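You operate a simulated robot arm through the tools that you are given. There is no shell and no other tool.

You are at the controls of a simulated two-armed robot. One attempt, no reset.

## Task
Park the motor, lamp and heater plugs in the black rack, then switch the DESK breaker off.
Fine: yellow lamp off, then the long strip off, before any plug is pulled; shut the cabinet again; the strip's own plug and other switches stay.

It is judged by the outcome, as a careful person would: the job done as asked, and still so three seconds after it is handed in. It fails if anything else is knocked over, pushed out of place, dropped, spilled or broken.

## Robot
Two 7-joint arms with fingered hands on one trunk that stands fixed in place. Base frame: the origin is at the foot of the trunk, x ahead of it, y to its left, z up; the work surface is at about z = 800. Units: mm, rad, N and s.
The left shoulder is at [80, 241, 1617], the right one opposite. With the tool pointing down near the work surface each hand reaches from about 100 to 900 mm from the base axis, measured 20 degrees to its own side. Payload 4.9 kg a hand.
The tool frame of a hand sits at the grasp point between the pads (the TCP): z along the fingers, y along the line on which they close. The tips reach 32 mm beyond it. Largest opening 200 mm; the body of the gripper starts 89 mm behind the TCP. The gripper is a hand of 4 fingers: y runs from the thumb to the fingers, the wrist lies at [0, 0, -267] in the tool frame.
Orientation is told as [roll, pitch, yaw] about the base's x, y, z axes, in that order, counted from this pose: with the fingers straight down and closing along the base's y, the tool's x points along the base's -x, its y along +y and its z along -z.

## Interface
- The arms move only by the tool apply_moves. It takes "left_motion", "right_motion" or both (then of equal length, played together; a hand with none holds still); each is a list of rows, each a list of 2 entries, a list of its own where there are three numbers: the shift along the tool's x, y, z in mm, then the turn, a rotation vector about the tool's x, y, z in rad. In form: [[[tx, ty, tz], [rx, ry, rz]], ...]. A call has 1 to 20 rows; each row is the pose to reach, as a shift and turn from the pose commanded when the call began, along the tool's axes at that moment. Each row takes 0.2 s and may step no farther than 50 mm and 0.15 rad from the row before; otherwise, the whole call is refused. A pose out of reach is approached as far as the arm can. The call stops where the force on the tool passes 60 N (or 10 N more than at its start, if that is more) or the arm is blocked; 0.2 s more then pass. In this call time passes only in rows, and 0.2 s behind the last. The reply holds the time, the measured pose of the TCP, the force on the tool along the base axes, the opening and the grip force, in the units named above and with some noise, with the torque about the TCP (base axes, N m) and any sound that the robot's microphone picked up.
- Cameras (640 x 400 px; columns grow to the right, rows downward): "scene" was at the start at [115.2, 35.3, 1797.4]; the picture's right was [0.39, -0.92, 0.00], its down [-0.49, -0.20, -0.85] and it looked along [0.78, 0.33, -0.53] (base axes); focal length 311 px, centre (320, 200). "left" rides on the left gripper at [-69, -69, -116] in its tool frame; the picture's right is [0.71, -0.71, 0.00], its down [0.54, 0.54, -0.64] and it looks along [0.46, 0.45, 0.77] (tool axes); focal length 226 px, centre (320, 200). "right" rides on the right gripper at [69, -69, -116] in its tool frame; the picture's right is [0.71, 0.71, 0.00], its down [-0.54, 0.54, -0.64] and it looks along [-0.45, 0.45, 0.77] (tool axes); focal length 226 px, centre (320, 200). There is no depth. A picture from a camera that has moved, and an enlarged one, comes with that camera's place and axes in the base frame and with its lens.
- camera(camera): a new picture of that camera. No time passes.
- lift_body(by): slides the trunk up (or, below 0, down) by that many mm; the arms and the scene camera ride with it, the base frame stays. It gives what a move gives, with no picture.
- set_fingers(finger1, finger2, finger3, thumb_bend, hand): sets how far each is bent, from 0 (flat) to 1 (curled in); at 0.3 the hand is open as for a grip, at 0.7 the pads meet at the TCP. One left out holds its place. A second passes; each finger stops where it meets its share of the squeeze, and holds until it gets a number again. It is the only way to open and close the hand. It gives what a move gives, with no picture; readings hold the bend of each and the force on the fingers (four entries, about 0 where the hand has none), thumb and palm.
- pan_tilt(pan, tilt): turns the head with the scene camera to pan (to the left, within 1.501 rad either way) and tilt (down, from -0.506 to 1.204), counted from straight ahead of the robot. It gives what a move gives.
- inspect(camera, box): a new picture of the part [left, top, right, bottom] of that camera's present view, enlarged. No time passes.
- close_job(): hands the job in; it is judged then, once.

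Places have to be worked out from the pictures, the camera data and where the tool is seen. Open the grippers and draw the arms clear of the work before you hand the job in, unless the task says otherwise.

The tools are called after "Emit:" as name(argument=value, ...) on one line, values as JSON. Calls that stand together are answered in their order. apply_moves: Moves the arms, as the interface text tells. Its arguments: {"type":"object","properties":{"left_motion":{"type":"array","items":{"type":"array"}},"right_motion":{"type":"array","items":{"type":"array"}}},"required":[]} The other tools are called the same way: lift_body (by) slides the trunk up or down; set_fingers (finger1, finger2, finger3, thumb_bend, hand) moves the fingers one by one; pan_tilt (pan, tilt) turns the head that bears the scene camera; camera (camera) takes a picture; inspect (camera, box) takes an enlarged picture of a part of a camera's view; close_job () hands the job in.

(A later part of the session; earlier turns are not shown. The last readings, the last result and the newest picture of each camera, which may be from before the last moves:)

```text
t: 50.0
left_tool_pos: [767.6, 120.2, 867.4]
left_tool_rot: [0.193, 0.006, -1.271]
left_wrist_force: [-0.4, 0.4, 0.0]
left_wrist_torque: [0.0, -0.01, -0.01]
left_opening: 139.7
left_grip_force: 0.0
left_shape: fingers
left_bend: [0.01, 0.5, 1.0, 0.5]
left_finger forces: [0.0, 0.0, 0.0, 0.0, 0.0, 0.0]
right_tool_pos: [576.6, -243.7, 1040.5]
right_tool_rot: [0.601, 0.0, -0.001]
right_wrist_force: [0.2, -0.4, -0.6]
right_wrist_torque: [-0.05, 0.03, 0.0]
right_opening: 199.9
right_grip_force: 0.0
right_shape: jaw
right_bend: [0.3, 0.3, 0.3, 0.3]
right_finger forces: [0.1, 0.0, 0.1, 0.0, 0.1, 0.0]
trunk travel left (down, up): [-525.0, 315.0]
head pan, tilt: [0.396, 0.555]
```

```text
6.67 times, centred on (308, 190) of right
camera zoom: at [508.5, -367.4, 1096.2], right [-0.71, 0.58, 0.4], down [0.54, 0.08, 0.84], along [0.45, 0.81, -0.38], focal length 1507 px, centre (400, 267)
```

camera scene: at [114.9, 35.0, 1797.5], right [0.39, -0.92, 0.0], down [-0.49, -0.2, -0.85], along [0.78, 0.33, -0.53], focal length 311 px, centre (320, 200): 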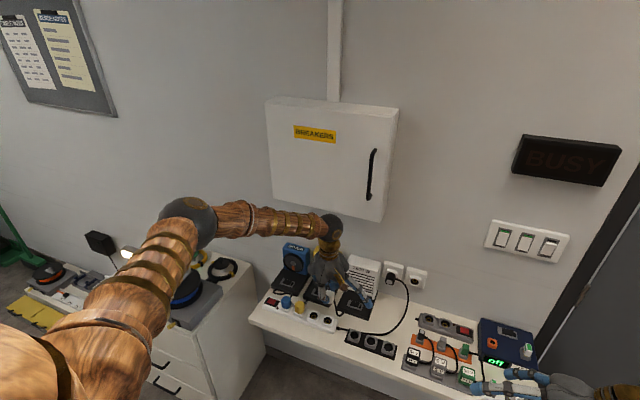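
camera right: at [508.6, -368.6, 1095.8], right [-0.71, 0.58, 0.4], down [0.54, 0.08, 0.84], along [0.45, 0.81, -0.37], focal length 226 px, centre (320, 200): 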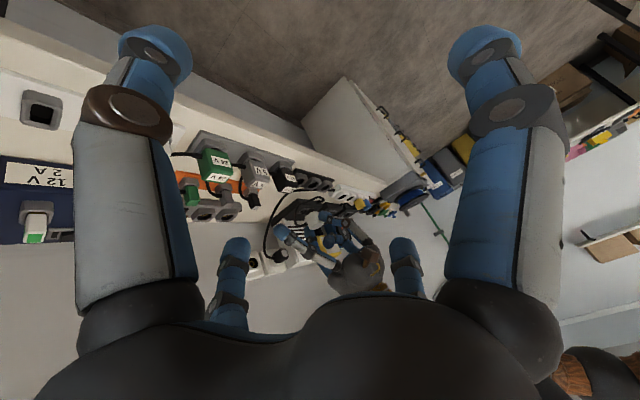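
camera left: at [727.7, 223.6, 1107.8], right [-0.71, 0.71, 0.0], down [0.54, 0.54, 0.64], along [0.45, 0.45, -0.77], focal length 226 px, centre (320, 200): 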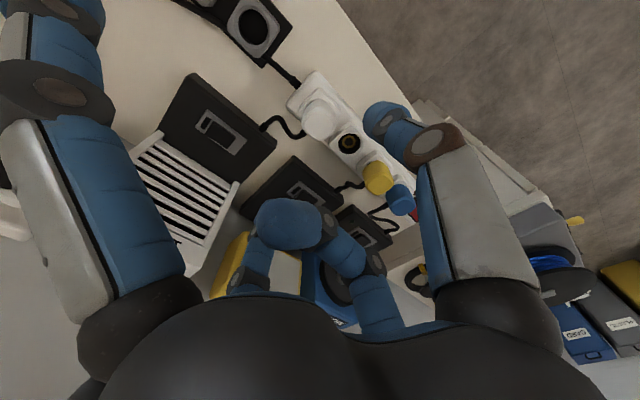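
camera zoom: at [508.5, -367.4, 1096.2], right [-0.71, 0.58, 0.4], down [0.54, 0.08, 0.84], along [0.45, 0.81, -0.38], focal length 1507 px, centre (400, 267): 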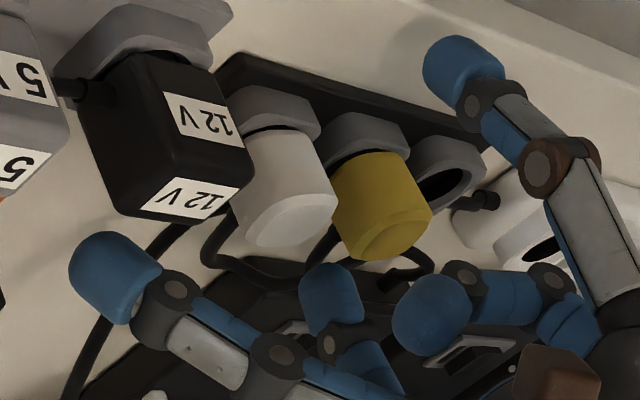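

Lamp plug is parked in slot 2. I raise the hand and go to above the blue motor plug, restoring the straight attitude.

Emit:
apply_moves(left_motion=[[[0, 6.3, -31.9], [0, 0, 0]], [[0, 12.5, -63.8], [0, 0, 0]], [[0, 18.8, -95.7], [0, 0, 0]], [[0, 25, -127.6], [0, 0, 0]]])

Emit:
apply_moves(left_motion=[[[39.4, 13.8, 7.1], [0.0237, -0.0042, 0.0373]], [[78.8, 27.7, 14.2], [0.0475, -0.0084, 0.0746]], [[118.2, 41.5, 21.3], [0.0712, -0.0126, 0.1119]], [[157.6, 55.3, 28.4], [0.0949, -0.0169, 0.1492]], [[196.9, 69.1, 35.4], [0.1186, -0.0211, 0.1864]], [[236.3, 83, 42.5], [0.1424, -0.0253, 0.2237]], [[275.7, 96.8, 49.6], [0.1661, -0.0295, 0.261]], [[315.1, 110.6, 56.7], [0.1898, -0.0337, 0.2983]]])

Emit:
inspect(camera="left", box=[200, 70, 440, 220])

Emit:
inspect(camera="right", box=[260, 160, 356, 220])

Emit:
inspect(camera="scene", box=[330, 300, 426, 360])

```text
t: 51.0
left_tool_pos: [767.0, 119.3, 1001.1]
left_tool_rot: [0.192, 0.006, -1.271]
left_wrist_force: [-0.4, -0.5, 0.2]
left_wrist_torque: [0.02, -0.03, 0.0]
left_opening: 139.8
left_grip_force: 0.0
left_shape: fingers
left_bend: [0.01, 0.5, 1.0, 0.5]
left_finger forces: [0.1, 0.1, 0.0, 0.1, 0.0, 0.0]
right_tool_pos: [575.5, -244.9, 1041.2]
right_tool_rot: [0.6, 0.0, 0.001]
right_wrist_force: [-0.4, 0.4, -0.4]
right_wrist_torque: [0.04, -0.01, -0.03]
right_opening: 199.8
right_grip_force: 0.0
right_shape: jaw
right_bend: [0.3, 0.3, 0.3, 0.3]
right_finger forces: [0.0, 0.1, 0.0, 0.0, 0.0, 0.0]
trunk travel left (down, up): [-525.0, 315.0]
head pan, tilt: [0.396, 0.555]
```

```text
t: 52.8
left_tool_pos: [788.4, 456.3, 965.2]
left_tool_rot: [-0.001, -0.002, -1.571]
left_wrist_force: [0.5, 0.8, -1.2]
left_wrist_torque: [0.01, 0.0, -0.01]
left_opening: 139.8
left_grip_force: 0.0
left_shape: fingers
left_bend: [0.01, 0.5, 1.0, 0.5]
left_finger forces: [0.0, 0.0, 0.1, 0.1, 0.0, 0.0]
right_tool_pos: [577.2, -243.5, 1041.1]
right_tool_rot: [0.599, -0.001, -0.001]
right_wrist_force: [-0.4, 0.7, -0.2]
right_wrist_torque: [0.0, 0.03, -0.01]
right_opening: 200.1
right_grip_force: 0.0
right_shape: jaw
right_bend: [0.3, 0.3, 0.3, 0.3]
right_finger forces: [0.1, 0.0, 0.0, 0.0, 0.0, 0.1]
trunk travel left (down, up): [-525.0, 315.0]
head pan, tilt: [0.396, 0.555]
```

```text
2.67 times, centred on (320, 145) of left
camera zoom: at [719.9, 389.4, 1082.0], right [-0.71, 0.71, 0.0], down [0.54, 0.54, 0.64], along [0.45, 0.45, -0.77], focal length 603 px, centre (320, 347)
```

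zoom: 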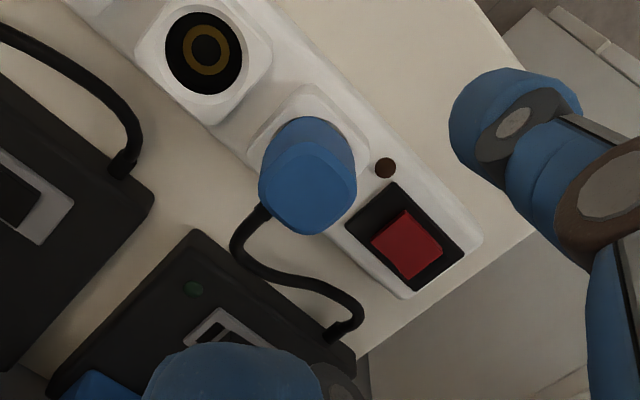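

```text
6.67 times, centred on (308, 190) of right
camera zoom: at [508.2, -366.3, 1096.8], right [-0.71, 0.58, 0.4], down [0.54, 0.08, 0.84], along [0.45, 0.81, -0.38], focal length 1507 px, centre (400, 267)
```

zoom: 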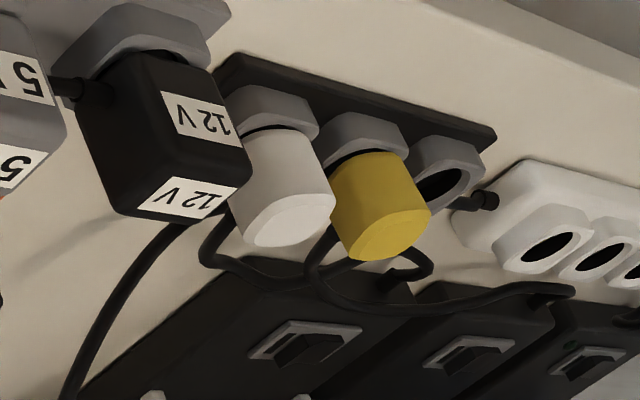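

```text
6.67 times, centred on (378, 330) of scene
camera zoom: at [115.1, 37.0, 1797.3], right [0.39, -0.92, 0.0], down [-0.49, -0.2, -0.85], along [0.78, 0.33, -0.53], focal length 2074 px, centre (-67, -667)
```

zoom: 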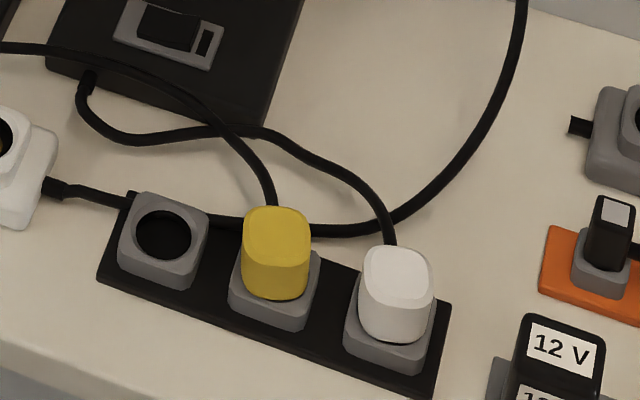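

Both parked plugs sit well. Blue plug's top is at (794.5, 457.5, 866); I lower around it.

Emit:
apply_moves(left_motion=[[[1, -2, 25], [0, 0, 0]], [[1, -2, 50], [0, 0, 0]], [[1, -2, 67], [0, 0, 0]], [[1, -2, 78], [0, 0, 0]]])

Emit:
inspect(camera="left", box=[200, 70, 440, 220])

```text
t: 53.8
left_tool_pos: [786.0, 458.0, 887.5]
left_tool_rot: [0.0, -0.001, -1.572]
left_wrist_force: [0.4, -0.2, 0.6]
left_wrist_torque: [0.02, 0.0, -0.01]
left_opening: 139.7
left_grip_force: 0.1
left_shape: fingers
left_bend: [0.01, 0.5, 1.0, 0.5]
left_finger forces: [0.0, 0.0, 0.1, 0.1, 0.0, 0.1]
right_tool_pos: [576.4, -244.6, 1041.0]
right_tool_rot: [0.6, 0.0, 0.0]
right_wrist_force: [-0.6, -0.7, 0.0]
right_wrist_torque: [-0.02, 0.02, 0.02]
right_opening: 200.2
right_grip_force: 0.0
right_shape: jaw
right_bend: [0.3, 0.3, 0.3, 0.3]
right_finger forces: [0.0, 0.0, 0.1, 0.1, 0.0, 0.1]
trunk travel left (down, up): [-525.0, 315.0]
head pan, tilt: [0.396, 0.555]
```

```text
2.67 times, centred on (320, 145) of left
camera zoom: at [717.7, 389.4, 1004.7], right [-0.71, 0.71, 0.0], down [0.54, 0.54, 0.64], along [0.45, 0.46, -0.77], focal length 603 px, centre (320, 347)
```

zoom: 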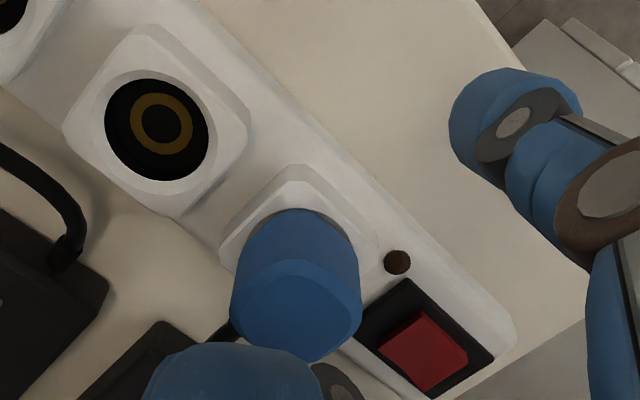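

Positioned; closing thumb and finger 2 on the blue plug.

Emit:
set_fingers(hand="left", finger2=0.75, thumb_bend=0.75)

Emit:
apply_moves(left_motion=[[[0, 0, -4], [0, 0, 0]], [[0, 0, -8], [0, 0, 0]], [[0, 0, -12], [0, 0, 0]], [[0, 0, -16], [0, 0, 0]], [[0, 0, -20], [0, 0, 0]]])

Emit:
inspect(camera="left", box=[200, 70, 440, 220])

```text
t: 54.8
left_tool_pos: [786.1, 459.1, 888.3]
left_tool_rot: [0.001, 0.0, -1.57]
left_wrist_force: [-0.4, 0.3, -0.8]
left_wrist_torque: [0.03, -0.15, -0.01]
left_opening: 127.3
left_grip_force: 10.6
left_shape: fingers
left_bend: [0.01, 0.61, 1.0, 0.68]
left_finger forces: [0.0, 10.4, 0.0, 0.1, 11.2, 0.0]
right_tool_pos: [576.8, -243.8, 1040.1]
right_tool_rot: [0.6, -0.001, -0.001]
right_wrist_force: [-0.8, -0.2, -0.9]
right_wrist_torque: [0.03, 0.01, 0.04]
right_opening: 199.6
right_grip_force: 0.1
right_shape: jaw
right_bend: [0.3, 0.3, 0.3, 0.3]
right_finger forces: [0.0, 0.0, 0.0, 0.1, 0.0, 0.1]
trunk travel left (down, up): [-525.0, 315.0]
head pan, tilt: [0.396, 0.555]
```

```text
t: 56.0
left_tool_pos: [787.0, 457.3, 908.8]
left_tool_rot: [-0.002, 0.001, -1.571]
left_wrist_force: [-0.1, -0.6, -0.7]
left_wrist_torque: [-0.04, 0.02, 0.01]
left_opening: 126.8
left_grip_force: 11.3
left_shape: fingers
left_bend: [0.01, 0.6, 1.0, 0.69]
left_finger forces: [0.0, 11.3, 0.1, 0.0, 11.2, 0.1]
right_tool_pos: [576.5, -243.0, 1040.9]
right_tool_rot: [0.601, 0.0, -0.001]
right_wrist_force: [0.6, 0.4, -1.3]
right_wrist_torque: [0.01, 0.02, -0.02]
right_opening: 199.8
right_grip_force: 0.0
right_shape: jaw
right_bend: [0.3, 0.3, 0.3, 0.3]
right_finger forces: [0.1, 0.0, 0.1, 0.0, 0.1, 0.1]
trunk travel left (down, up): [-525.0, 315.0]
head pan, tilt: [0.396, 0.555]
```

```text
2.67 times, centred on (320, 145) of left
camera zoom: at [717.8, 388.9, 1025.6], right [-0.71, 0.71, 0.0], down [0.54, 0.54, 0.64], along [0.45, 0.46, -0.77], focal length 603 px, centre (320, 347)
```

zoom: 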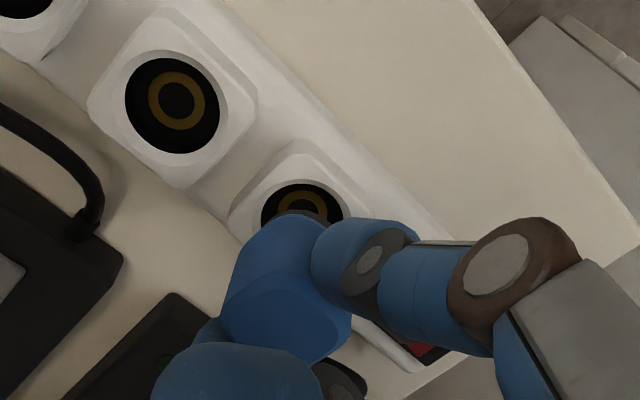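

Even grip (11 N each); the motor plug is out. I lift it, carry it to above slot 1 pitching it upright, and yaw the other way here so finger 1 stays clear of the parked plugs.

Emit:
apply_moves(left_motion=[[[0, 0, -29], [0, 0, 0]], [[0, 0, -58], [0, 0, 0]], [[-38.3, -2.7, -56.3], [-0.027, 0, 0]], [[-76.5, -5.4, -54.6], [-0.054, 0, 0]], [[-114.8, -8.1, -52.9], [-0.081, 0, 0]], [[-153, -10.9, -51.1], [-0.109, 0, 0]], [[-191.3, -13.6, -49.4], [-0.136, 0, 0]], [[-229.5, -16.3, -47.7], [-0.163, 0, 0]], [[-267.8, -19, -46], [-0.19, 0, 0]]])

Emit:
apply_moves(left_motion=[[[0, 0, 0], [0, -0.0283, 0.1473]], [[0, 0, 0], [0, -0.0567, 0.2946]], [[0, -3.7, 19.1], [0, -0.0567, 0.2946]], [[0, -7.4, 38.3], [0, -0.0567, 0.2946]]])

Emit:
inspect(camera="left", box=[200, 50, 440, 200])

Emit:
inspect(camera="right", box=[260, 160, 356, 220])

Emit:
inspect(camera="scene", box=[320, 290, 416, 350])

```text
t: 58.0
left_tool_pos: [767.8, 187.9, 952.8]
left_tool_rot: [0.19, 0.003, -1.572]
left_wrist_force: [0.2, 0.1, -1.1]
left_wrist_torque: [0.0, 0.02, 0.02]
left_opening: 126.6
left_grip_force: 11.0
left_shape: fingers
left_bend: [0.01, 0.6, 1.0, 0.69]
left_finger forces: [0.1, 11.1, 0.0, 0.0, 11.1, 0.1]
right_tool_pos: [576.4, -246.1, 1038.9]
right_tool_rot: [0.602, 0.001, -0.002]
right_wrist_force: [0.8, 0.0, -0.6]
right_wrist_torque: [0.05, 0.01, 0.0]
right_opening: 199.8
right_grip_force: 0.1
right_shape: jaw
right_bend: [0.3, 0.3, 0.3, 0.3]
right_finger forces: [0.0, 0.0, 0.0, 0.0, 0.0, 0.2]
trunk travel left (down, up): [-525.0, 315.0]
head pan, tilt: [0.396, 0.555]
```

```text
t: 59.0
left_tool_pos: [767.8, 190.7, 914.2]
left_tool_rot: [0.191, 0.0, -1.872]
left_wrist_force: [1.5, 0.2, -0.3]
left_wrist_torque: [-0.02, 0.0, -0.01]
left_opening: 126.4
left_grip_force: 11.2
left_shape: fingers
left_bend: [0.01, 0.6, 1.0, 0.69]
left_finger forces: [0.0, 11.1, 0.0, 0.0, 11.1, 0.0]
right_tool_pos: [576.5, -244.0, 1039.7]
right_tool_rot: [0.601, -0.001, 0.0]
right_wrist_force: [0.2, 0.3, -0.5]
right_wrist_torque: [-0.02, 0.0, 0.02]
right_opening: 199.9
right_grip_force: 0.0
right_shape: jaw
right_bend: [0.3, 0.3, 0.3, 0.3]
right_finger forces: [0.1, 0.2, 0.0, 0.0, 0.0, 0.0]
trunk travel left (down, up): [-525.0, 315.0]
head pan, tilt: [0.396, 0.555]
```

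```text
2.67 times, centred on (320, 125) of left
camera zoom: at [661.7, 151.6, 1016.5], right [-0.45, 0.88, -0.13], down [0.55, 0.4, 0.73], along [0.7, 0.26, -0.67], focal length 603 px, centre (320, 400)
```

zoom: 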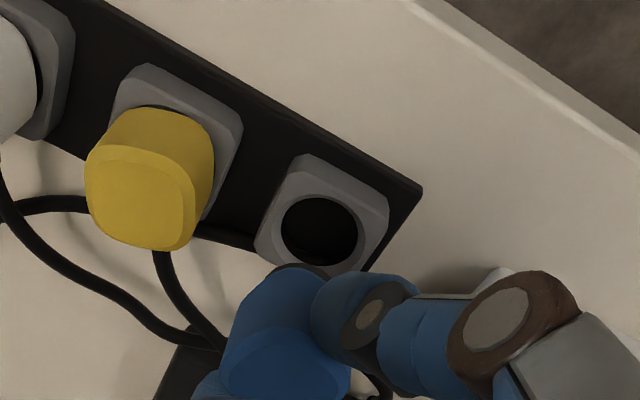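

```text
6.67 times, centred on (308, 190) of right
camera zoom: at [508.8, -367.2, 1096.2], right [-0.71, 0.58, 0.4], down [0.54, 0.08, 0.84], along [0.45, 0.81, -0.38], focal length 1507 px, centre (400, 267)
```

zoom: 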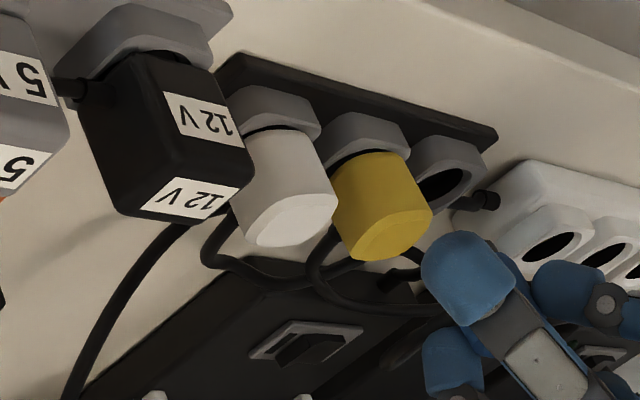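

```text
6.67 times, centred on (368, 320) of scene
camera zoom: at [115.9, 35.4, 1797.3], right [0.39, -0.92, 0.0], down [-0.49, -0.2, -0.85], along [0.78, 0.33, -0.53], focal length 2074 px, centre (0, -600)
```

zoom: 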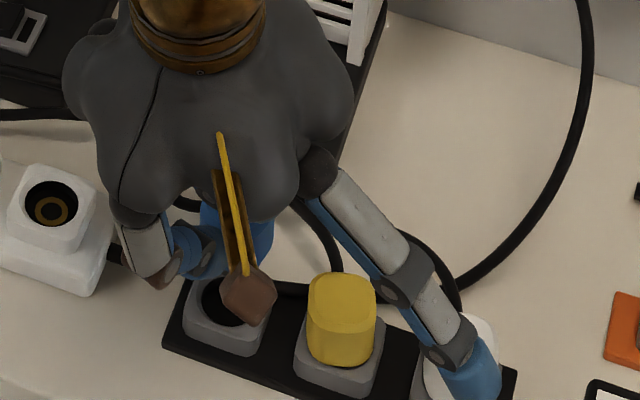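

Hole 1 is at (784, 185) and the pin appears within ~2 mm of it. I lower 27 mm and look again.

Emit:
apply_moves(left_motion=[[[0, -2.6, 13.3], [0, 0, 0]], [[0, -5.1, 26.5], [0, 0, 0]]])

Emit:
inspect(camera="left", box=[256, 80, 384, 180])

Emit:
inspect(camera="scene", box=[320, 300, 400, 350])

```text
t: 59.6
left_tool_pos: [767.8, 189.7, 886.8]
left_tool_rot: [0.189, 0.0, -1.871]
left_wrist_force: [-0.1, 0.0, -0.5]
left_wrist_torque: [0.04, 0.05, -0.01]
left_opening: 126.5
left_grip_force: 11.1
left_shape: fingers
left_bend: [0.01, 0.6, 1.0, 0.69]
left_finger forces: [0.0, 11.2, 0.1, 0.0, 11.1, 0.0]
right_tool_pos: [577.0, -244.3, 1039.7]
right_tool_rot: [0.601, -0.001, 0.0]
right_wrist_force: [-0.3, -0.4, -0.1]
right_wrist_torque: [0.01, 0.06, -0.02]
right_opening: 200.0
right_grip_force: 0.1
right_shape: jaw
right_bend: [0.3, 0.3, 0.3, 0.3]
right_finger forces: [0.0, 0.0, 0.0, 0.0, 0.0, 0.0]
trunk travel left (down, up): [-525.0, 315.0]
head pan, tilt: [0.396, 0.555]
```

```text
4.00 times, centred on (320, 130) of left
camera zoom: at [662.1, 150.6, 989.2], right [-0.45, 0.88, -0.13], down [0.55, 0.4, 0.73], along [0.7, 0.26, -0.67], focal length 904 px, centre (320, 480)
```

zoom: 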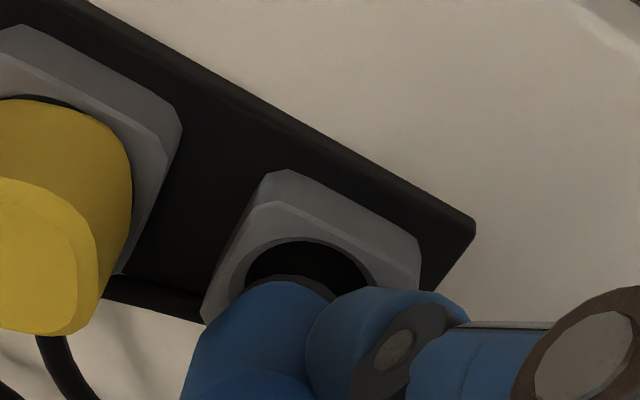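

```text
8.00 times, centred on (360, 325) of scene
camera zoom: at [116.1, 35.1, 1797.3], right [0.39, -0.92, 0.0], down [-0.49, -0.2, -0.85], along [0.78, 0.33, -0.53], focal length 2488 px, centre (0, -800)
```

zoom: 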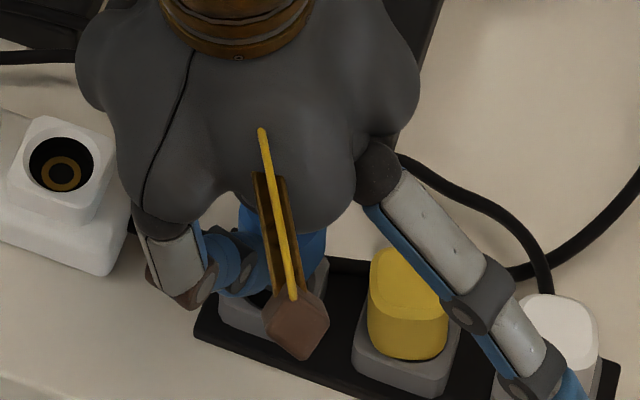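

The pin is ~3.5 mm to the image-left of the hole centre; I correct by (−1.5, +2.9) mm and lower 9 mm.

Emit:
apply_moves(left_motion=[[[2.3, -2.2, -0.4], [0, 0, 0]], [[2.3, -2.8, 2.5], [0, 0, 0]], [[2.3, -3.3, 5.4], [0, 0, 0]], [[2.3, -3.9, 8.4], [0, 0, 0]]])

Emit:
inspect(camera="left", box=[256, 80, 384, 180])

```text
t: 60.6
left_tool_pos: [765.3, 193.9, 877.1]
left_tool_rot: [0.189, 0.0, -1.872]
left_wrist_force: [-0.3, 0.8, 0.7]
left_wrist_torque: [0.03, 0.03, -0.02]
left_opening: 126.6
left_grip_force: 11.3
left_shape: fingers
left_bend: [0.01, 0.6, 1.0, 0.69]
left_finger forces: [0.0, 11.1, 0.1, 0.0, 11.1, 0.0]
right_tool_pos: [576.7, -243.5, 1039.8]
right_tool_rot: [0.601, 0.0, 0.0]
right_wrist_force: [-0.3, 1.0, -1.0]
right_wrist_torque: [0.02, -0.04, 0.02]
right_opening: 199.8
right_grip_force: 0.2
right_shape: jaw
right_bend: [0.3, 0.3, 0.3, 0.3]
right_finger forces: [0.0, 0.0, 0.0, 0.0, 0.0, 0.0]
trunk travel left (down, up): [-525.0, 315.0]
head pan, tilt: [0.396, 0.555]
```

```text
4.00 times, centred on (320, 130) of left
camera zoom: at [660.4, 154.2, 980.1], right [-0.45, 0.88, -0.13], down [0.55, 0.4, 0.73], along [0.7, 0.26, -0.67], focal length 904 px, centre (320, 480)
```

zoom: 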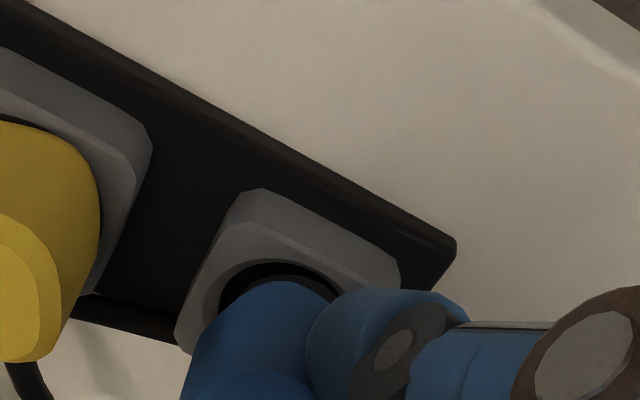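

Lined up, no contact. Lowering another 8 mm.

Emit:
apply_moves(left_motion=[[[-0.5, -0.5, 2.9], [0, 0, 0]], [[-0.5, -1, 5.4], [0, 0, 0]], [[-0.5, -1.5, 7.8], [0, 0, 0]]])

Emit:
inspect(camera="left", box=[256, 80, 384, 180])

```text
t: 61.4
left_tool_pos: [765.5, 192.9, 870.9]
left_tool_rot: [0.191, -0.001, -1.871]
left_wrist_force: [0.0, 0.1, 1.2]
left_wrist_torque: [0.0, -0.01, 0.01]
left_opening: 126.7
left_grip_force: 11.1
left_shape: fingers
left_bend: [0.01, 0.6, 1.0, 0.71]
left_finger forces: [0.0, 11.6, 0.0, 0.0, 11.2, 0.1]
right_tool_pos: [577.8, -245.3, 1040.8]
right_tool_rot: [0.599, 0.0, 0.001]
right_wrist_force: [-0.2, -0.9, 0.0]
right_wrist_torque: [0.0, 0.01, -0.02]
right_opening: 200.0
right_grip_force: 0.0
right_shape: jaw
right_bend: [0.3, 0.3, 0.3, 0.3]
right_finger forces: [0.0, 0.1, 0.0, 0.0, 0.0, 0.0]
trunk travel left (down, up): [-525.0, 315.0]
head pan, tilt: [0.396, 0.555]
```

```text
4.00 times, centred on (320, 130) of left
camera zoom: at [659.7, 153.2, 973.1], right [-0.45, 0.88, -0.13], down [0.55, 0.4, 0.73], along [0.7, 0.26, -0.67], focal length 904 px, centre (320, 480)
```

zoom: 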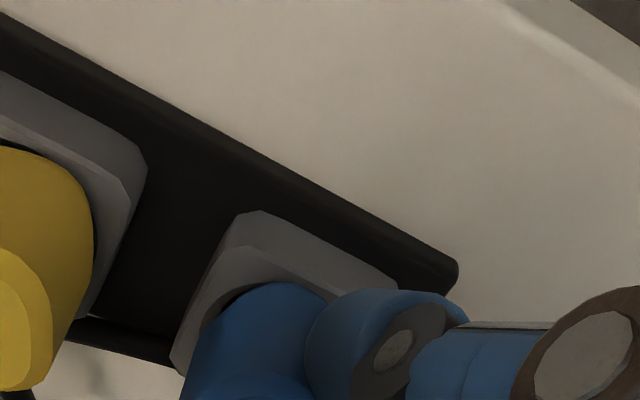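

The pin is in the hole. I press the last 3–4 mm to seat it.

Emit:
apply_moves(left_motion=[[[0, -0.4, 2], [0, 0, 0]], [[0, -0.7, 3.5], [0, 0, 0]]])

Emit:
inspect(camera="left", box=[256, 80, 384, 180])

```text
t: 62.0
left_tool_pos: [763.9, 192.8, 869.0]
left_tool_rot: [0.19, 0.004, -1.87]
left_wrist_force: [-3.8, 1.9, 14.2]
left_wrist_torque: [-0.08, -0.25, -0.02]
left_opening: 126.5
left_grip_force: 13.9
left_shape: fingers
left_bend: [0.01, 0.6, 1.0, 0.72]
left_finger forces: [0.0, 12.6, 0.1, 0.0, 15.3, 0.0]
right_tool_pos: [575.0, -245.1, 1040.4]
right_tool_rot: [0.601, -0.002, -0.001]
right_wrist_force: [1.3, -0.1, -0.1]
right_wrist_torque: [0.0, -0.03, 0.01]
right_opening: 200.0
right_grip_force: 0.0
right_shape: jaw
right_bend: [0.3, 0.3, 0.3, 0.3]
right_finger forces: [0.0, 0.0, 0.1, 0.0, 0.1, 0.1]
trunk travel left (down, up): [-525.0, 315.0]
head pan, tilt: [0.396, 0.555]
```

```text
4.00 times, centred on (320, 130) of left
camera zoom: at [659.3, 153.2, 971.3], right [-0.45, 0.88, -0.13], down [0.55, 0.4, 0.74], along [0.7, 0.26, -0.66], focal length 904 px, centre (320, 480)
```

zoom: 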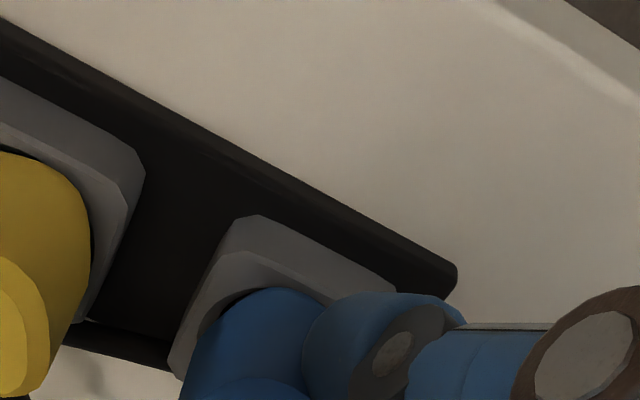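

Seated at the same height and force as the others. Unload, open, and rise straight up.

Emit:
apply_moves(left_motion=[[[0, 0.4, -2], [0, 0, 0]]])

Emit:
set_fingers(hand="left", finger2=0.5, thumb_bend=0.5)

Emit:
apply_moves(left_motion=[[[0, 6.3, -31.9], [0, 0, 0]], [[0, 12.5, -63.8], [0, 0, 0]], [[0, 18.8, -95.7], [0, 0, 0]], [[0, 25, -127.6], [0, 0, 0]]])

Emit:
inspect(camera="right", box=[260, 160, 356, 220])

Emit:
inspect(camera="scene", box=[320, 300, 416, 360])

Emit:
camera(camera="scene")

```text
t: 62.4
left_tool_pos: [764.8, 192.2, 869.4]
left_tool_rot: [0.19, -0.001, -1.871]
left_wrist_force: [-3.1, 2.2, 10.3]
left_wrist_torque: [-0.05, -0.21, 0.02]
left_opening: 126.5
left_grip_force: 13.1
left_shape: fingers
left_bend: [0.01, 0.6, 1.0, 0.72]
left_finger forces: [0.1, 12.1, 0.0, 0.0, 14.2, 0.0]
right_tool_pos: [574.6, -244.1, 1040.2]
right_tool_rot: [0.601, 0.0, 0.0]
right_wrist_force: [0.8, 0.0, 0.1]
right_wrist_torque: [0.02, -0.01, 0.01]
right_opening: 200.0
right_grip_force: 0.1
right_shape: jaw
right_bend: [0.3, 0.3, 0.3, 0.3]
right_finger forces: [0.0, 0.1, 0.0, 0.0, 0.0, 0.1]
trunk travel left (down, up): [-525.0, 315.0]
head pan, tilt: [0.396, 0.555]
```

```text
t: 63.4
left_tool_pos: [766.7, 192.6, 869.4]
left_tool_rot: [0.192, -0.001, -1.872]
left_wrist_force: [-0.5, 1.0, -0.6]
left_wrist_torque: [0.01, 0.0, 0.01]
left_opening: 139.8
left_grip_force: 0.0
left_shape: fingers
left_bend: [0.01, 0.5, 1.0, 0.5]
left_finger forces: [0.0, 0.0, 0.0, 0.0, 0.0, 0.0]
right_tool_pos: [576.8, -245.1, 1040.6]
right_tool_rot: [0.6, -0.001, -0.002]
right_wrist_force: [0.3, 0.8, -0.4]
right_wrist_torque: [-0.03, -0.02, 0.01]
right_opening: 200.1
right_grip_force: 0.2
right_shape: jaw
right_bend: [0.3, 0.3, 0.3, 0.3]
right_finger forces: [0.0, 0.1, 0.0, 0.1, 0.0, 0.1]
trunk travel left (down, up): [-525.0, 315.0]
head pan, tilt: [0.396, 0.555]
```

```text
t: 64.4
left_tool_pos: [765.7, 191.4, 998.6]
left_tool_rot: [0.191, 0.0, -1.87]
left_wrist_force: [0.6, -0.7, -0.6]
left_wrist_torque: [-0.01, 0.01, -0.02]
left_opening: 139.9
left_grip_force: 0.1
left_shape: fingers
left_bend: [0.01, 0.5, 1.0, 0.5]
left_finger forces: [0.0, 0.0, 0.1, 0.0, 0.1, 0.0]
right_tool_pos: [575.4, -244.8, 1040.3]
right_tool_rot: [0.601, 0.0, 0.0]
right_wrist_force: [0.0, -0.4, 0.2]
right_wrist_torque: [0.0, 0.01, -0.01]
right_opening: 200.1
right_grip_force: 0.0
right_shape: jaw
right_bend: [0.3, 0.3, 0.3, 0.3]
right_finger forces: [0.0, 0.0, 0.0, 0.0, 0.0, 0.0]
trunk travel left (down, up): [-525.0, 315.0]
head pan, tilt: [0.396, 0.555]
```

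```text
6.67 times, centred on (308, 190) of right
camera zoom: at [507.6, -367.5, 1096.7], right [-0.71, 0.58, 0.4], down [0.54, 0.08, 0.84], along [0.45, 0.81, -0.37], focal length 1507 px, centre (400, 267)
```

zoom: 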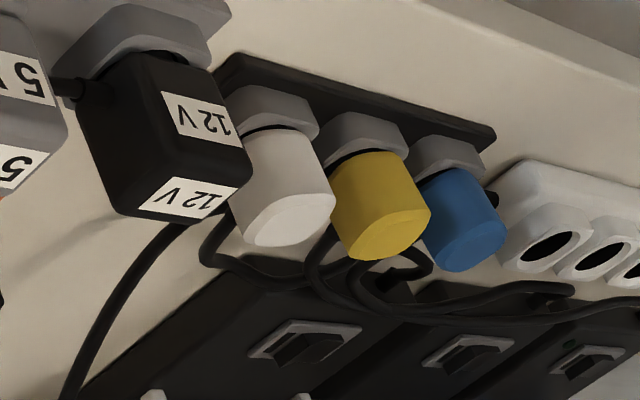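

```text
6.67 times, centred on (368, 330) of scene
camera zoom: at [113.9, 35.0, 1797.4], right [0.39, -0.92, 0.0], down [-0.49, -0.2, -0.85], along [0.78, 0.33, -0.53], focal length 2074 px, centre (0, -667)
```

zoom: 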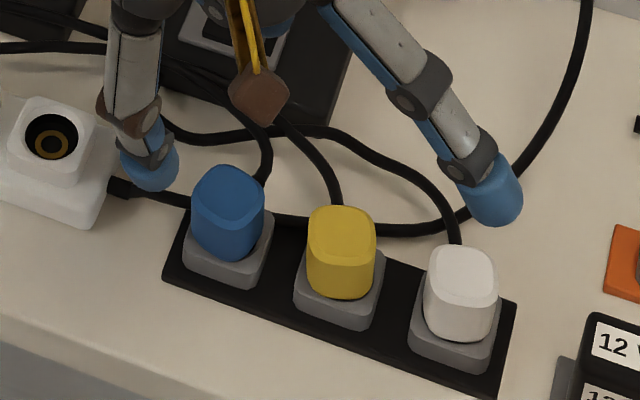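

```text
taken
camera scene: at [113.9, 35.0, 1797.4], right [0.39, -0.92, 0.0], down [-0.49, -0.2, -0.85], along [0.78, 0.33, -0.53], focal length 311 px, centre (320, 200)
```

scene: 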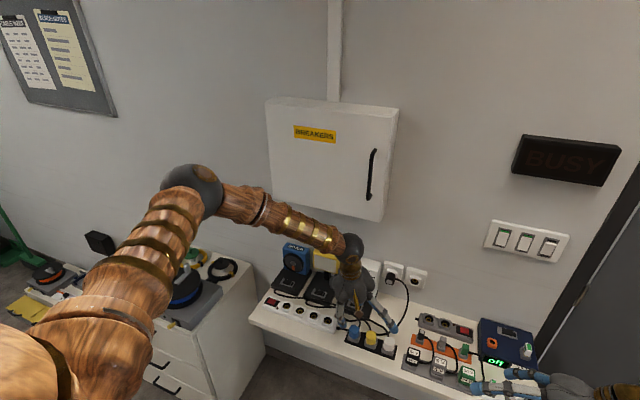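

All three plugs are parked upright in the rack, cords attached. Now the cabinet: its handle is a vertical bar near (905, 206, 1306…1467), hinge on the left. I back the left hand out and up, turning its yaw back first.

Emit:
apply_moves(left_motion=[[[0.2, -4.8, -24.5], [0.0101, 0.0137, -0.1434]], [[0.5, -9.7, -49], [0.0203, 0.0275, -0.2868]], [[0.7, -14.5, -73.5], [0.0304, 0.0412, -0.4303]], [[0.9, -19.4, -98.1], [0.0405, 0.055, -0.5737]], [[1.2, -24.2, -122.6], [0.0507, 0.0687, -0.7171]], [[1.4, -29.1, -147.1], [0.0608, 0.0824, -0.8605]], [[1.6, -33.9, -171.6], [0.0709, 0.0962, -1.004]], [[1.8, -38.8, -196.1], [0.081, 0.1099, -1.1474]], [[2.1, -43.6, -220.6], [0.0912, 0.1236, -1.2908]], [[2.3, -48.5, -245.2], [0.1013, 0.1374, -1.4342]], [[2.5, -53.3, -269.7], [0.1114, 0.1511, -1.5777]], [[2.8, -58.2, -294.2], [0.1216, 0.1649, -1.7211]], [[3, -63, -318.7], [0.1317, 0.1786, -1.8645]]])

Emit:
camera(camera="scene")

```text
t: 67.2
left_tool_pos: [649.7, 231.6, 1302.6]
left_tool_rot: [0.002, 0.0, 0.002]
left_wrist_force: [0.0, 0.5, 0.2]
left_wrist_torque: [0.01, -0.03, 0.03]
left_opening: 139.8
left_grip_force: 0.2
left_shape: fingers
left_bend: [0.01, 0.5, 1.0, 0.5]
left_finger forces: [0.0, 0.0, 0.1, 0.1, 0.0, 0.0]
right_tool_pos: [575.2, -244.7, 1041.2]
right_tool_rot: [0.601, 0.0, 0.0]
right_wrist_force: [-0.5, -0.9, 0.1]
right_wrist_torque: [0.0, 0.01, 0.01]
right_opening: 200.1
right_grip_force: 0.1
right_shape: jaw
right_bend: [0.3, 0.3, 0.3, 0.3]
right_finger forces: [0.0, 0.0, 0.1, 0.0, 0.0, 0.1]
trunk travel left (down, up): [-525.0, 315.0]
head pan, tilt: [0.396, 0.555]
```

```text
taken
camera scene: at [113.8, 35.3, 1797.4], right [0.39, -0.92, 0.0], down [-0.49, -0.2, -0.85], along [0.78, 0.33, -0.53], focal length 311 px, centre (320, 200)
```

scene: 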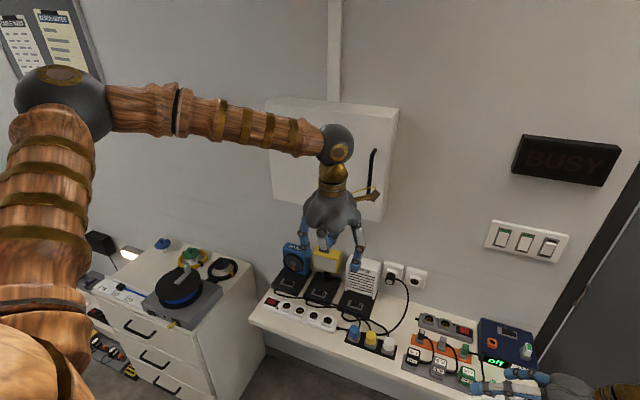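

Hand is straight and clear. I glance at the notice board for hints and turn the hand to point forward at the handle.

Emit:
inspect(camera="scene", box=[0, 0, 120, 75])

Emit:
apply_moves(left_motion=[[[-3.6, -2.3, -7.6], [0, -0.1428, 0]], [[-7.3, -4.5, -15.3], [0, -0.2856, 0]], [[-10.9, -6.8, -22.9], [0, -0.4284, 0]], [[-14.5, -9.1, -30.5], [0, -0.5712, 0]], [[-18.2, -11.4, -38.2], [0, -0.714, 0]], [[-21.8, -13.6, -45.8], [0, -0.8568, 0]], [[-25.5, -15.9, -53.5], [0, -0.9996, 0]], [[-29.1, -18.2, -61.1], [0, -1.1424, 0]], [[-32.7, -20.5, -68.7], [0, -1.2852, 0]], [[-36.4, -22.7, -76.4], [0, -1.428, 0]], [[-40, -25, -84], [0, -1.5708, 0]]])

Emit:
camera(camera="scene")

Emit:
camera(camera="left")

```text
5.33 times, centred on (60, 38) of scene
camera zoom: at [113.8, 35.3, 1797.4], right [0.39, -0.92, 0.0], down [-0.49, -0.2, -0.85], along [0.78, 0.33, -0.53], focal length 1659 px, centre (1707, 1067)
```

zoom: 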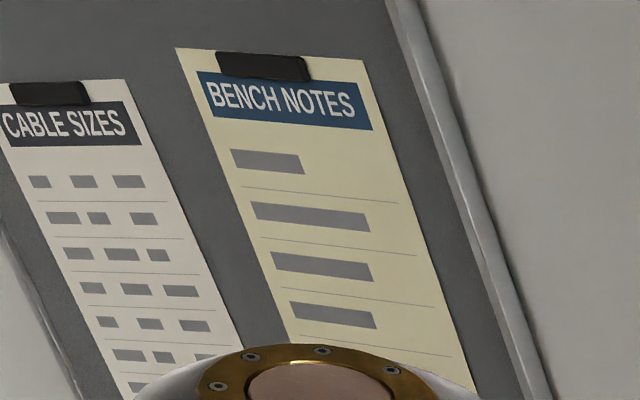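

```text
t: 69.6
left_tool_pos: [680.2, 213.5, 1364.7]
left_tool_rot: [0.001, -1.189, 0.002]
left_wrist_force: [-0.6, -0.5, -0.4]
left_wrist_torque: [0.03, 0.02, -0.05]
left_opening: 139.9
left_grip_force: 0.2
left_shape: fingers
left_bend: [0.01, 0.5, 1.0, 0.5]
left_finger forces: [0.1, 0.0, 0.1, 0.0, 0.0, 0.0]
left hand out of reach, approached as far as the arm can: row 9, 10, 11
right_tool_pos: [577.2, -244.4, 1040.0]
right_tool_rot: [0.598, 0.001, 0.0]
right_wrist_force: [-0.7, 1.5, 0.3]
right_wrist_torque: [-0.06, 0.01, 0.0]
right_opening: 200.0
right_grip_force: 0.1
right_shape: jaw
right_bend: [0.3, 0.3, 0.3, 0.3]
right_finger forces: [0.0, 0.1, 0.0, 0.0, 0.0, 0.1]
trunk travel left (down, up): [-525.0, 315.0]
head pan, tilt: [0.396, 0.555]
```

```text
taken
camera scene: at [115.3, 36.4, 1797.3], right [0.39, -0.92, 0.0], down [-0.49, -0.2, -0.85], along [0.78, 0.33, -0.53], focal length 311 px, centre (320, 200)
```

scene: 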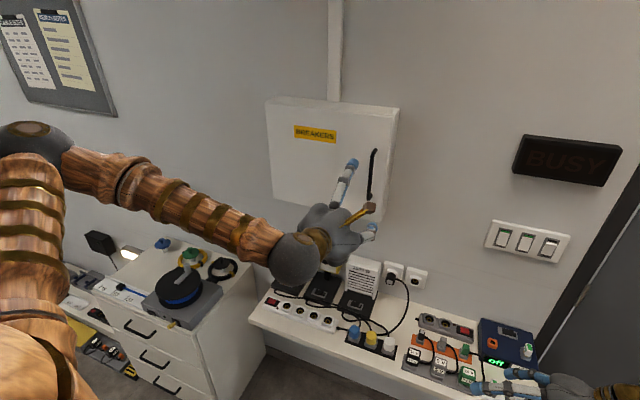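

```text
taken
camera left: at [599.2, 144.8, 1472.2], right [-0.26, -0.71, -0.66], down [-0.8, 0.54, -0.26], along [0.54, 0.46, -0.71], focal length 226 px, centre (320, 200)
```

left: 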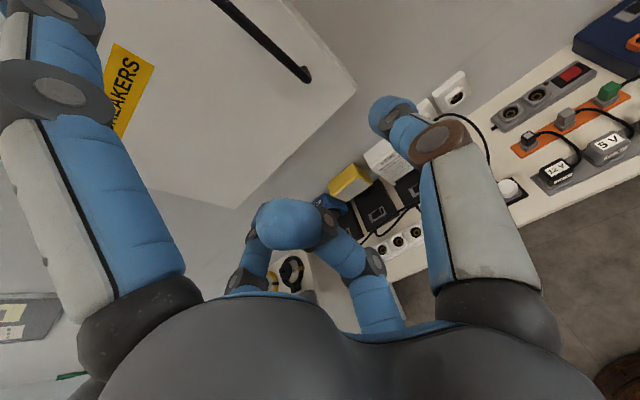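

The wrist limits at a pitch of −1.19 (pointing forward and ~22° down), which is good enough to pinch a vertical bar. I zoom on the handle in both cameras to locate it exactly.

Emit:
inspect(camera="scene", box=[340, 130, 420, 220])

Emit:
inspect(camera="left", box=[180, 0, 372, 120])

```text
4.44 times, centred on (380, 175) of scene
camera zoom: at [115.3, 36.4, 1797.3], right [0.39, -0.92, 0.0], down [-0.49, -0.2, -0.85], along [0.78, 0.33, -0.53], focal length 1382 px, centre (53, 311)
```

zoom: 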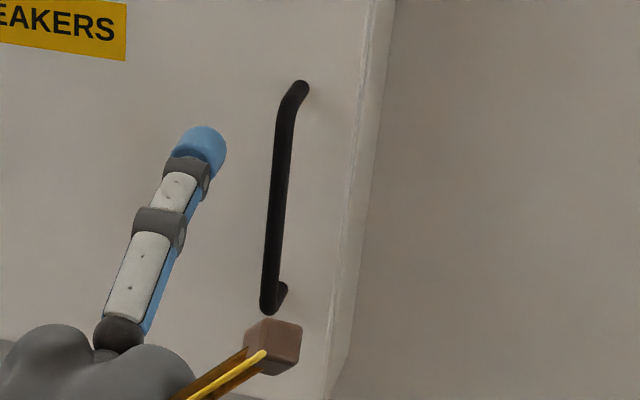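

```text
3.33 times, centred on (276, 60) of left
camera zoom: at [599.2, 144.8, 1472.2], right [-0.26, -0.71, -0.66], down [-0.8, 0.54, -0.26], along [0.54, 0.46, -0.71], focal length 754 px, centre (467, 667)
```

zoom: 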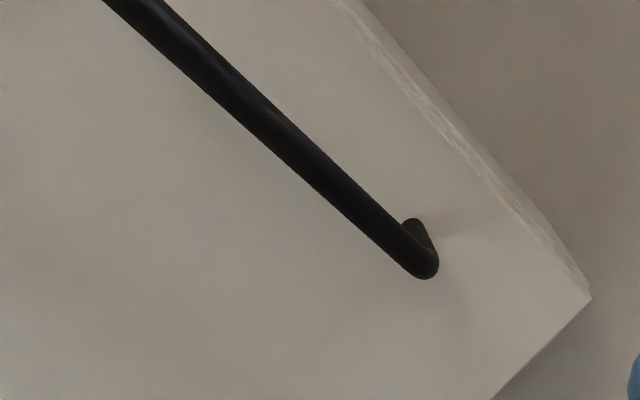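

The handle bar is at about x≈900, y≈206, z 1306–1465, the door face at x≈937. I fold finger 1 (it would hit the door) and check the hand.

Emit:
set_fingers(hand="left", finger1=1.0, finger2=0.5, thumb_bend=0.5)

Emit:
camera(camera="left")

```text
t: 70.6
left_tool_pos: [680.2, 211.8, 1364.6]
left_tool_rot: [0.001, -1.189, 0.0]
left_wrist_force: [0.4, 0.1, -0.4]
left_wrist_torque: [0.01, 0.01, -0.01]
left_opening: 64.3
left_grip_force: 0.2
left_shape: fingers
left_bend: [0.92, 0.5, 1.0, 0.5]
left_finger forces: [0.0, 0.0, 0.1, 0.0, 0.0, 0.1]
right_tool_pos: [577.4, -244.4, 1040.4]
right_tool_rot: [0.6, 0.0, -0.001]
right_wrist_force: [-0.4, 0.1, 0.7]
right_wrist_torque: [0.03, 0.03, -0.01]
right_opening: 199.9
right_grip_force: 0.1
right_shape: jaw
right_bend: [0.3, 0.3, 0.3, 0.3]
right_finger forces: [0.1, 0.1, 0.0, 0.0, 0.1, 0.0]
trunk travel left (down, up): [-525.0, 315.0]
head pan, tilt: [0.396, 0.555]
```

```text
taken
camera left: at [599.1, 143.5, 1472.4], right [-0.26, -0.71, -0.66], down [-0.8, 0.54, -0.26], along [0.54, 0.46, -0.71], focal length 226 px, centre (320, 200)
```

left: 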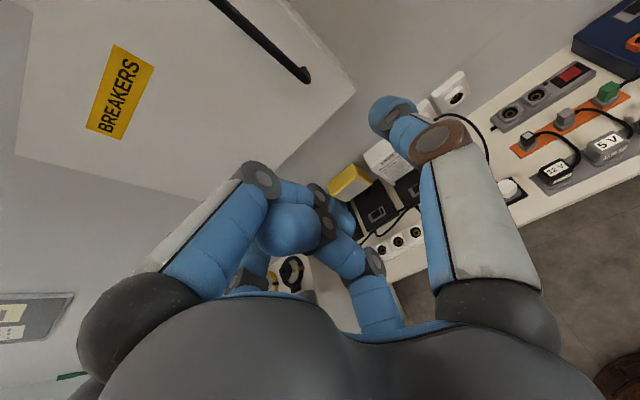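

Fingers 1 and 3 are folded. I test with a null move what the commanded pose now is, since the last rows were clipped.

Emit:
apply_moves(left_motion=[[[0, 0, 5], [0, 0, 0]]])

```text
t: 71.0
left_tool_pos: [684.7, 211.8, 1361.4]
left_tool_rot: [0.001, -1.185, -0.002]
left_wrist_force: [-0.3, -0.7, 0.8]
left_wrist_torque: [0.0, -0.03, 0.02]
left_opening: 64.8
left_grip_force: 0.0
left_shape: fingers
left_bend: [0.92, 0.5, 1.0, 0.5]
left_finger forces: [0.0, 0.1, 0.1, 0.1, 0.0, 0.1]
right_tool_pos: [577.1, -245.0, 1039.4]
right_tool_rot: [0.6, 0.0, -0.001]
right_wrist_force: [0.2, -0.5, -0.1]
right_wrist_torque: [-0.01, -0.02, 0.0]
right_opening: 200.0
right_grip_force: 0.1
right_shape: jaw
right_bend: [0.3, 0.3, 0.3, 0.3]
right_finger forces: [0.0, 0.0, 0.0, 0.0, 0.1, 0.0]
trunk travel left (down, up): [-525.0, 315.0]
head pan, tilt: [0.396, 0.555]
```

The baseline is the actual pose. I approach to about 60 mm in front of the handle and look.

Emit:
apply_moves(left_motion=[[[-23.2, -1.5, 32.4], [0, 0, 0]], [[-46.3, -3, 64.8], [0, 0, 0]], [[-69.5, -4.5, 97.3], [0, 0, 0]], [[-92.6, -6, 129.7], [0, 0, 0]]])

Emit:
camera(camera="left")

Emit:
inspect(camera="scene", box=[300, 110, 428, 230])

```text
t: 72.0
left_tool_pos: [841.2, 205.7, 1399.4]
left_tool_rot: [0.001, -1.185, -0.004]
left_wrist_force: [0.8, 0.0, 0.3]
left_wrist_torque: [-0.04, 0.03, -0.02]
left_opening: 64.6
left_grip_force: 0.1
left_shape: fingers
left_bend: [0.93, 0.5, 1.0, 0.5]
left_finger forces: [0.1, 0.0, 0.0, 0.1, 0.0, 0.0]
right_tool_pos: [577.8, -244.9, 1039.1]
right_tool_rot: [0.6, 0.002, -0.001]
right_wrist_force: [0.8, 0.0, -0.2]
right_wrist_torque: [0.04, 0.05, -0.01]
right_opening: 199.8
right_grip_force: 0.0
right_shape: jaw
right_bend: [0.3, 0.3, 0.3, 0.3]
right_finger forces: [0.0, 0.0, 0.1, 0.0, 0.1, 0.0]
trunk travel left (down, up): [-525.0, 315.0]
head pan, tilt: [0.396, 0.555]
```

```text
taken
camera left: at [760.5, 137.1, 1507.2], right [-0.27, -0.71, -0.66], down [-0.8, 0.54, -0.26], along [0.54, 0.46, -0.71], focal length 226 px, centre (320, 200)
```

left: 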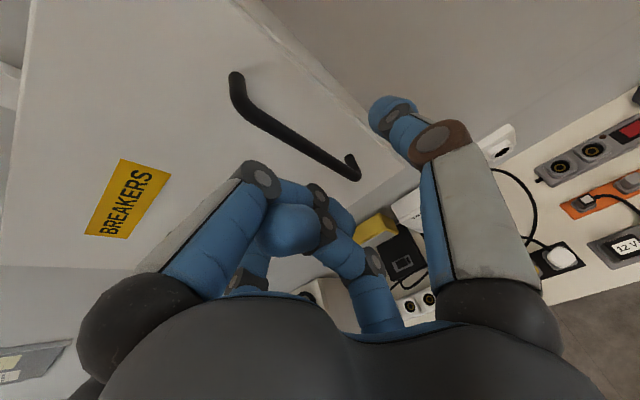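

```text
3.33 times, centred on (364, 170) of scene
camera zoom: at [117.2, 34.9, 1797.2], right [0.39, -0.92, 0.0], down [-0.49, -0.2, -0.85], along [0.78, 0.33, -0.53], focal length 1037 px, centre (173, 300)
```

zoom: 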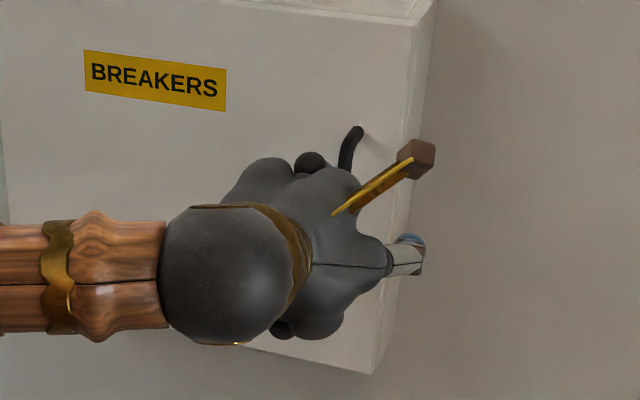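

The bar lies between thumb and finger 2. I advance 39 mm so the tips straddle it.

Emit:
apply_moves(left_motion=[[[-1.6, 0, 10], [0, 0, 0]], [[-3.2, 0, 20], [0, 0, 0]], [[-4.8, 0, 30], [0, 0, 0]], [[-6.3, 0, 39.5], [0, 0, 0]]])

Emit:
camera(camera="left")

Emit:
camera(camera="right")

```text
t: 73.0
left_tool_pos: [879.7, 205.6, 1391.9]
left_tool_rot: [0.003, -1.189, -0.003]
left_wrist_force: [0.2, -0.5, -0.6]
left_wrist_torque: [0.0, -0.01, 0.0]
left_opening: 64.6
left_grip_force: 0.0
left_shape: fingers
left_bend: [0.93, 0.5, 1.0, 0.5]
left_finger forces: [0.0, 0.1, 0.1, 0.0, 0.0, 0.1]
right_tool_pos: [576.7, -243.3, 1041.5]
right_tool_rot: [0.6, 0.001, 0.001]
right_wrist_force: [0.0, 0.0, 0.8]
right_wrist_torque: [0.03, -0.02, -0.01]
right_opening: 199.8
right_grip_force: 0.1
right_shape: jaw
right_bend: [0.3, 0.3, 0.3, 0.3]
right_finger forces: [0.1, 0.0, 0.0, 0.0, 0.0, 0.0]
trunk travel left (down, up): [-525.0, 315.0]
head pan, tilt: [0.396, 0.555]
```

```text
taken
camera left: at [798.5, 137.7, 1498.9], right [-0.26, -0.71, -0.66], down [-0.8, 0.54, -0.26], along [0.54, 0.46, -0.71], focal length 226 px, centre (320, 200)
```

left: 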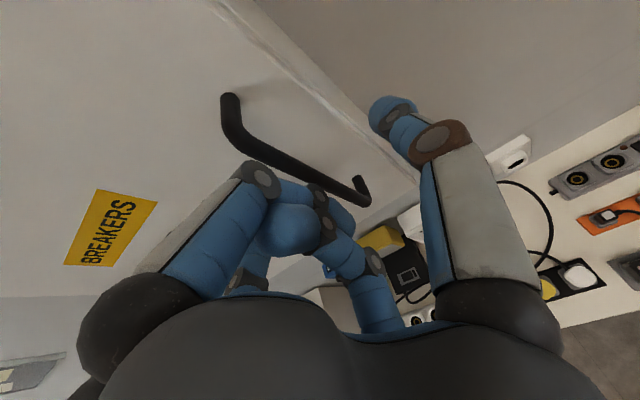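

```text
taken
camera right: at [508.5, -367.4, 1096.3], right [-0.71, 0.58, 0.4], down [0.54, 0.08, 0.84], along [0.45, 0.81, -0.38], focal length 226 px, centre (320, 200)
```

right: 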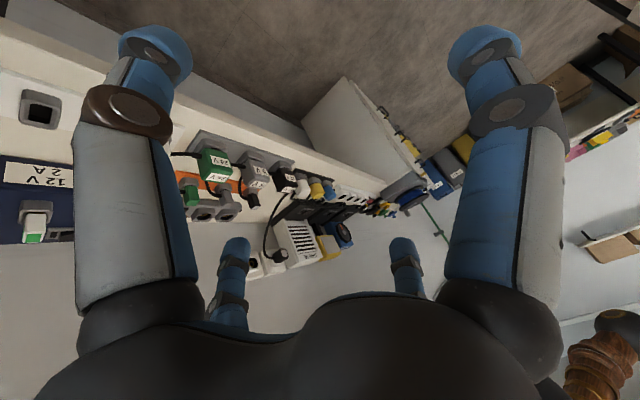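

The bar passes right through the grasp point. Closing thumb and finger 2 on it.

Emit:
set_fingers(hand="left", finger2=0.8, thumb_bend=0.8)

Emit:
camera(camera="left")

```text
t: 74.0
left_tool_pos: [880.1, 204.6, 1390.4]
left_tool_rot: [0.001, -1.188, -0.002]
left_wrist_force: [-1.7, -2.9, -2.2]
left_wrist_torque: [0.03, 0.08, -0.08]
left_opening: 23.2
left_grip_force: 11.4
left_shape: fingers
left_bend: [0.93, 0.67, 1.0, 0.75]
left_finger forces: [0.0, 9.0, 0.0, 0.0, 13.4, 0.1]
right_tool_pos: [576.5, -245.1, 1040.6]
right_tool_rot: [0.6, 0.0, -0.001]
right_wrist_force: [0.1, 1.0, -0.5]
right_wrist_torque: [0.01, -0.02, -0.01]
right_opening: 200.0
right_grip_force: 0.0
right_shape: jaw
right_bend: [0.3, 0.3, 0.3, 0.3]
right_finger forces: [0.0, 0.0, 0.0, 0.0, 0.0, 0.1]
trunk travel left (down, up): [-525.0, 315.0]
head pan, tilt: [0.396, 0.555]
```

```text
taken
camera left: at [798.2, 136.6, 1498.6], right [-0.26, -0.71, -0.66], down [-0.8, 0.54, -0.26], along [0.54, 0.46, -0.71], focal length 226 px, centre (320, 200)
```

left: 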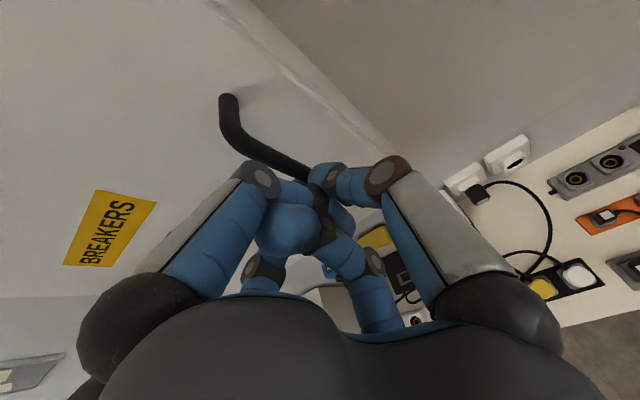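

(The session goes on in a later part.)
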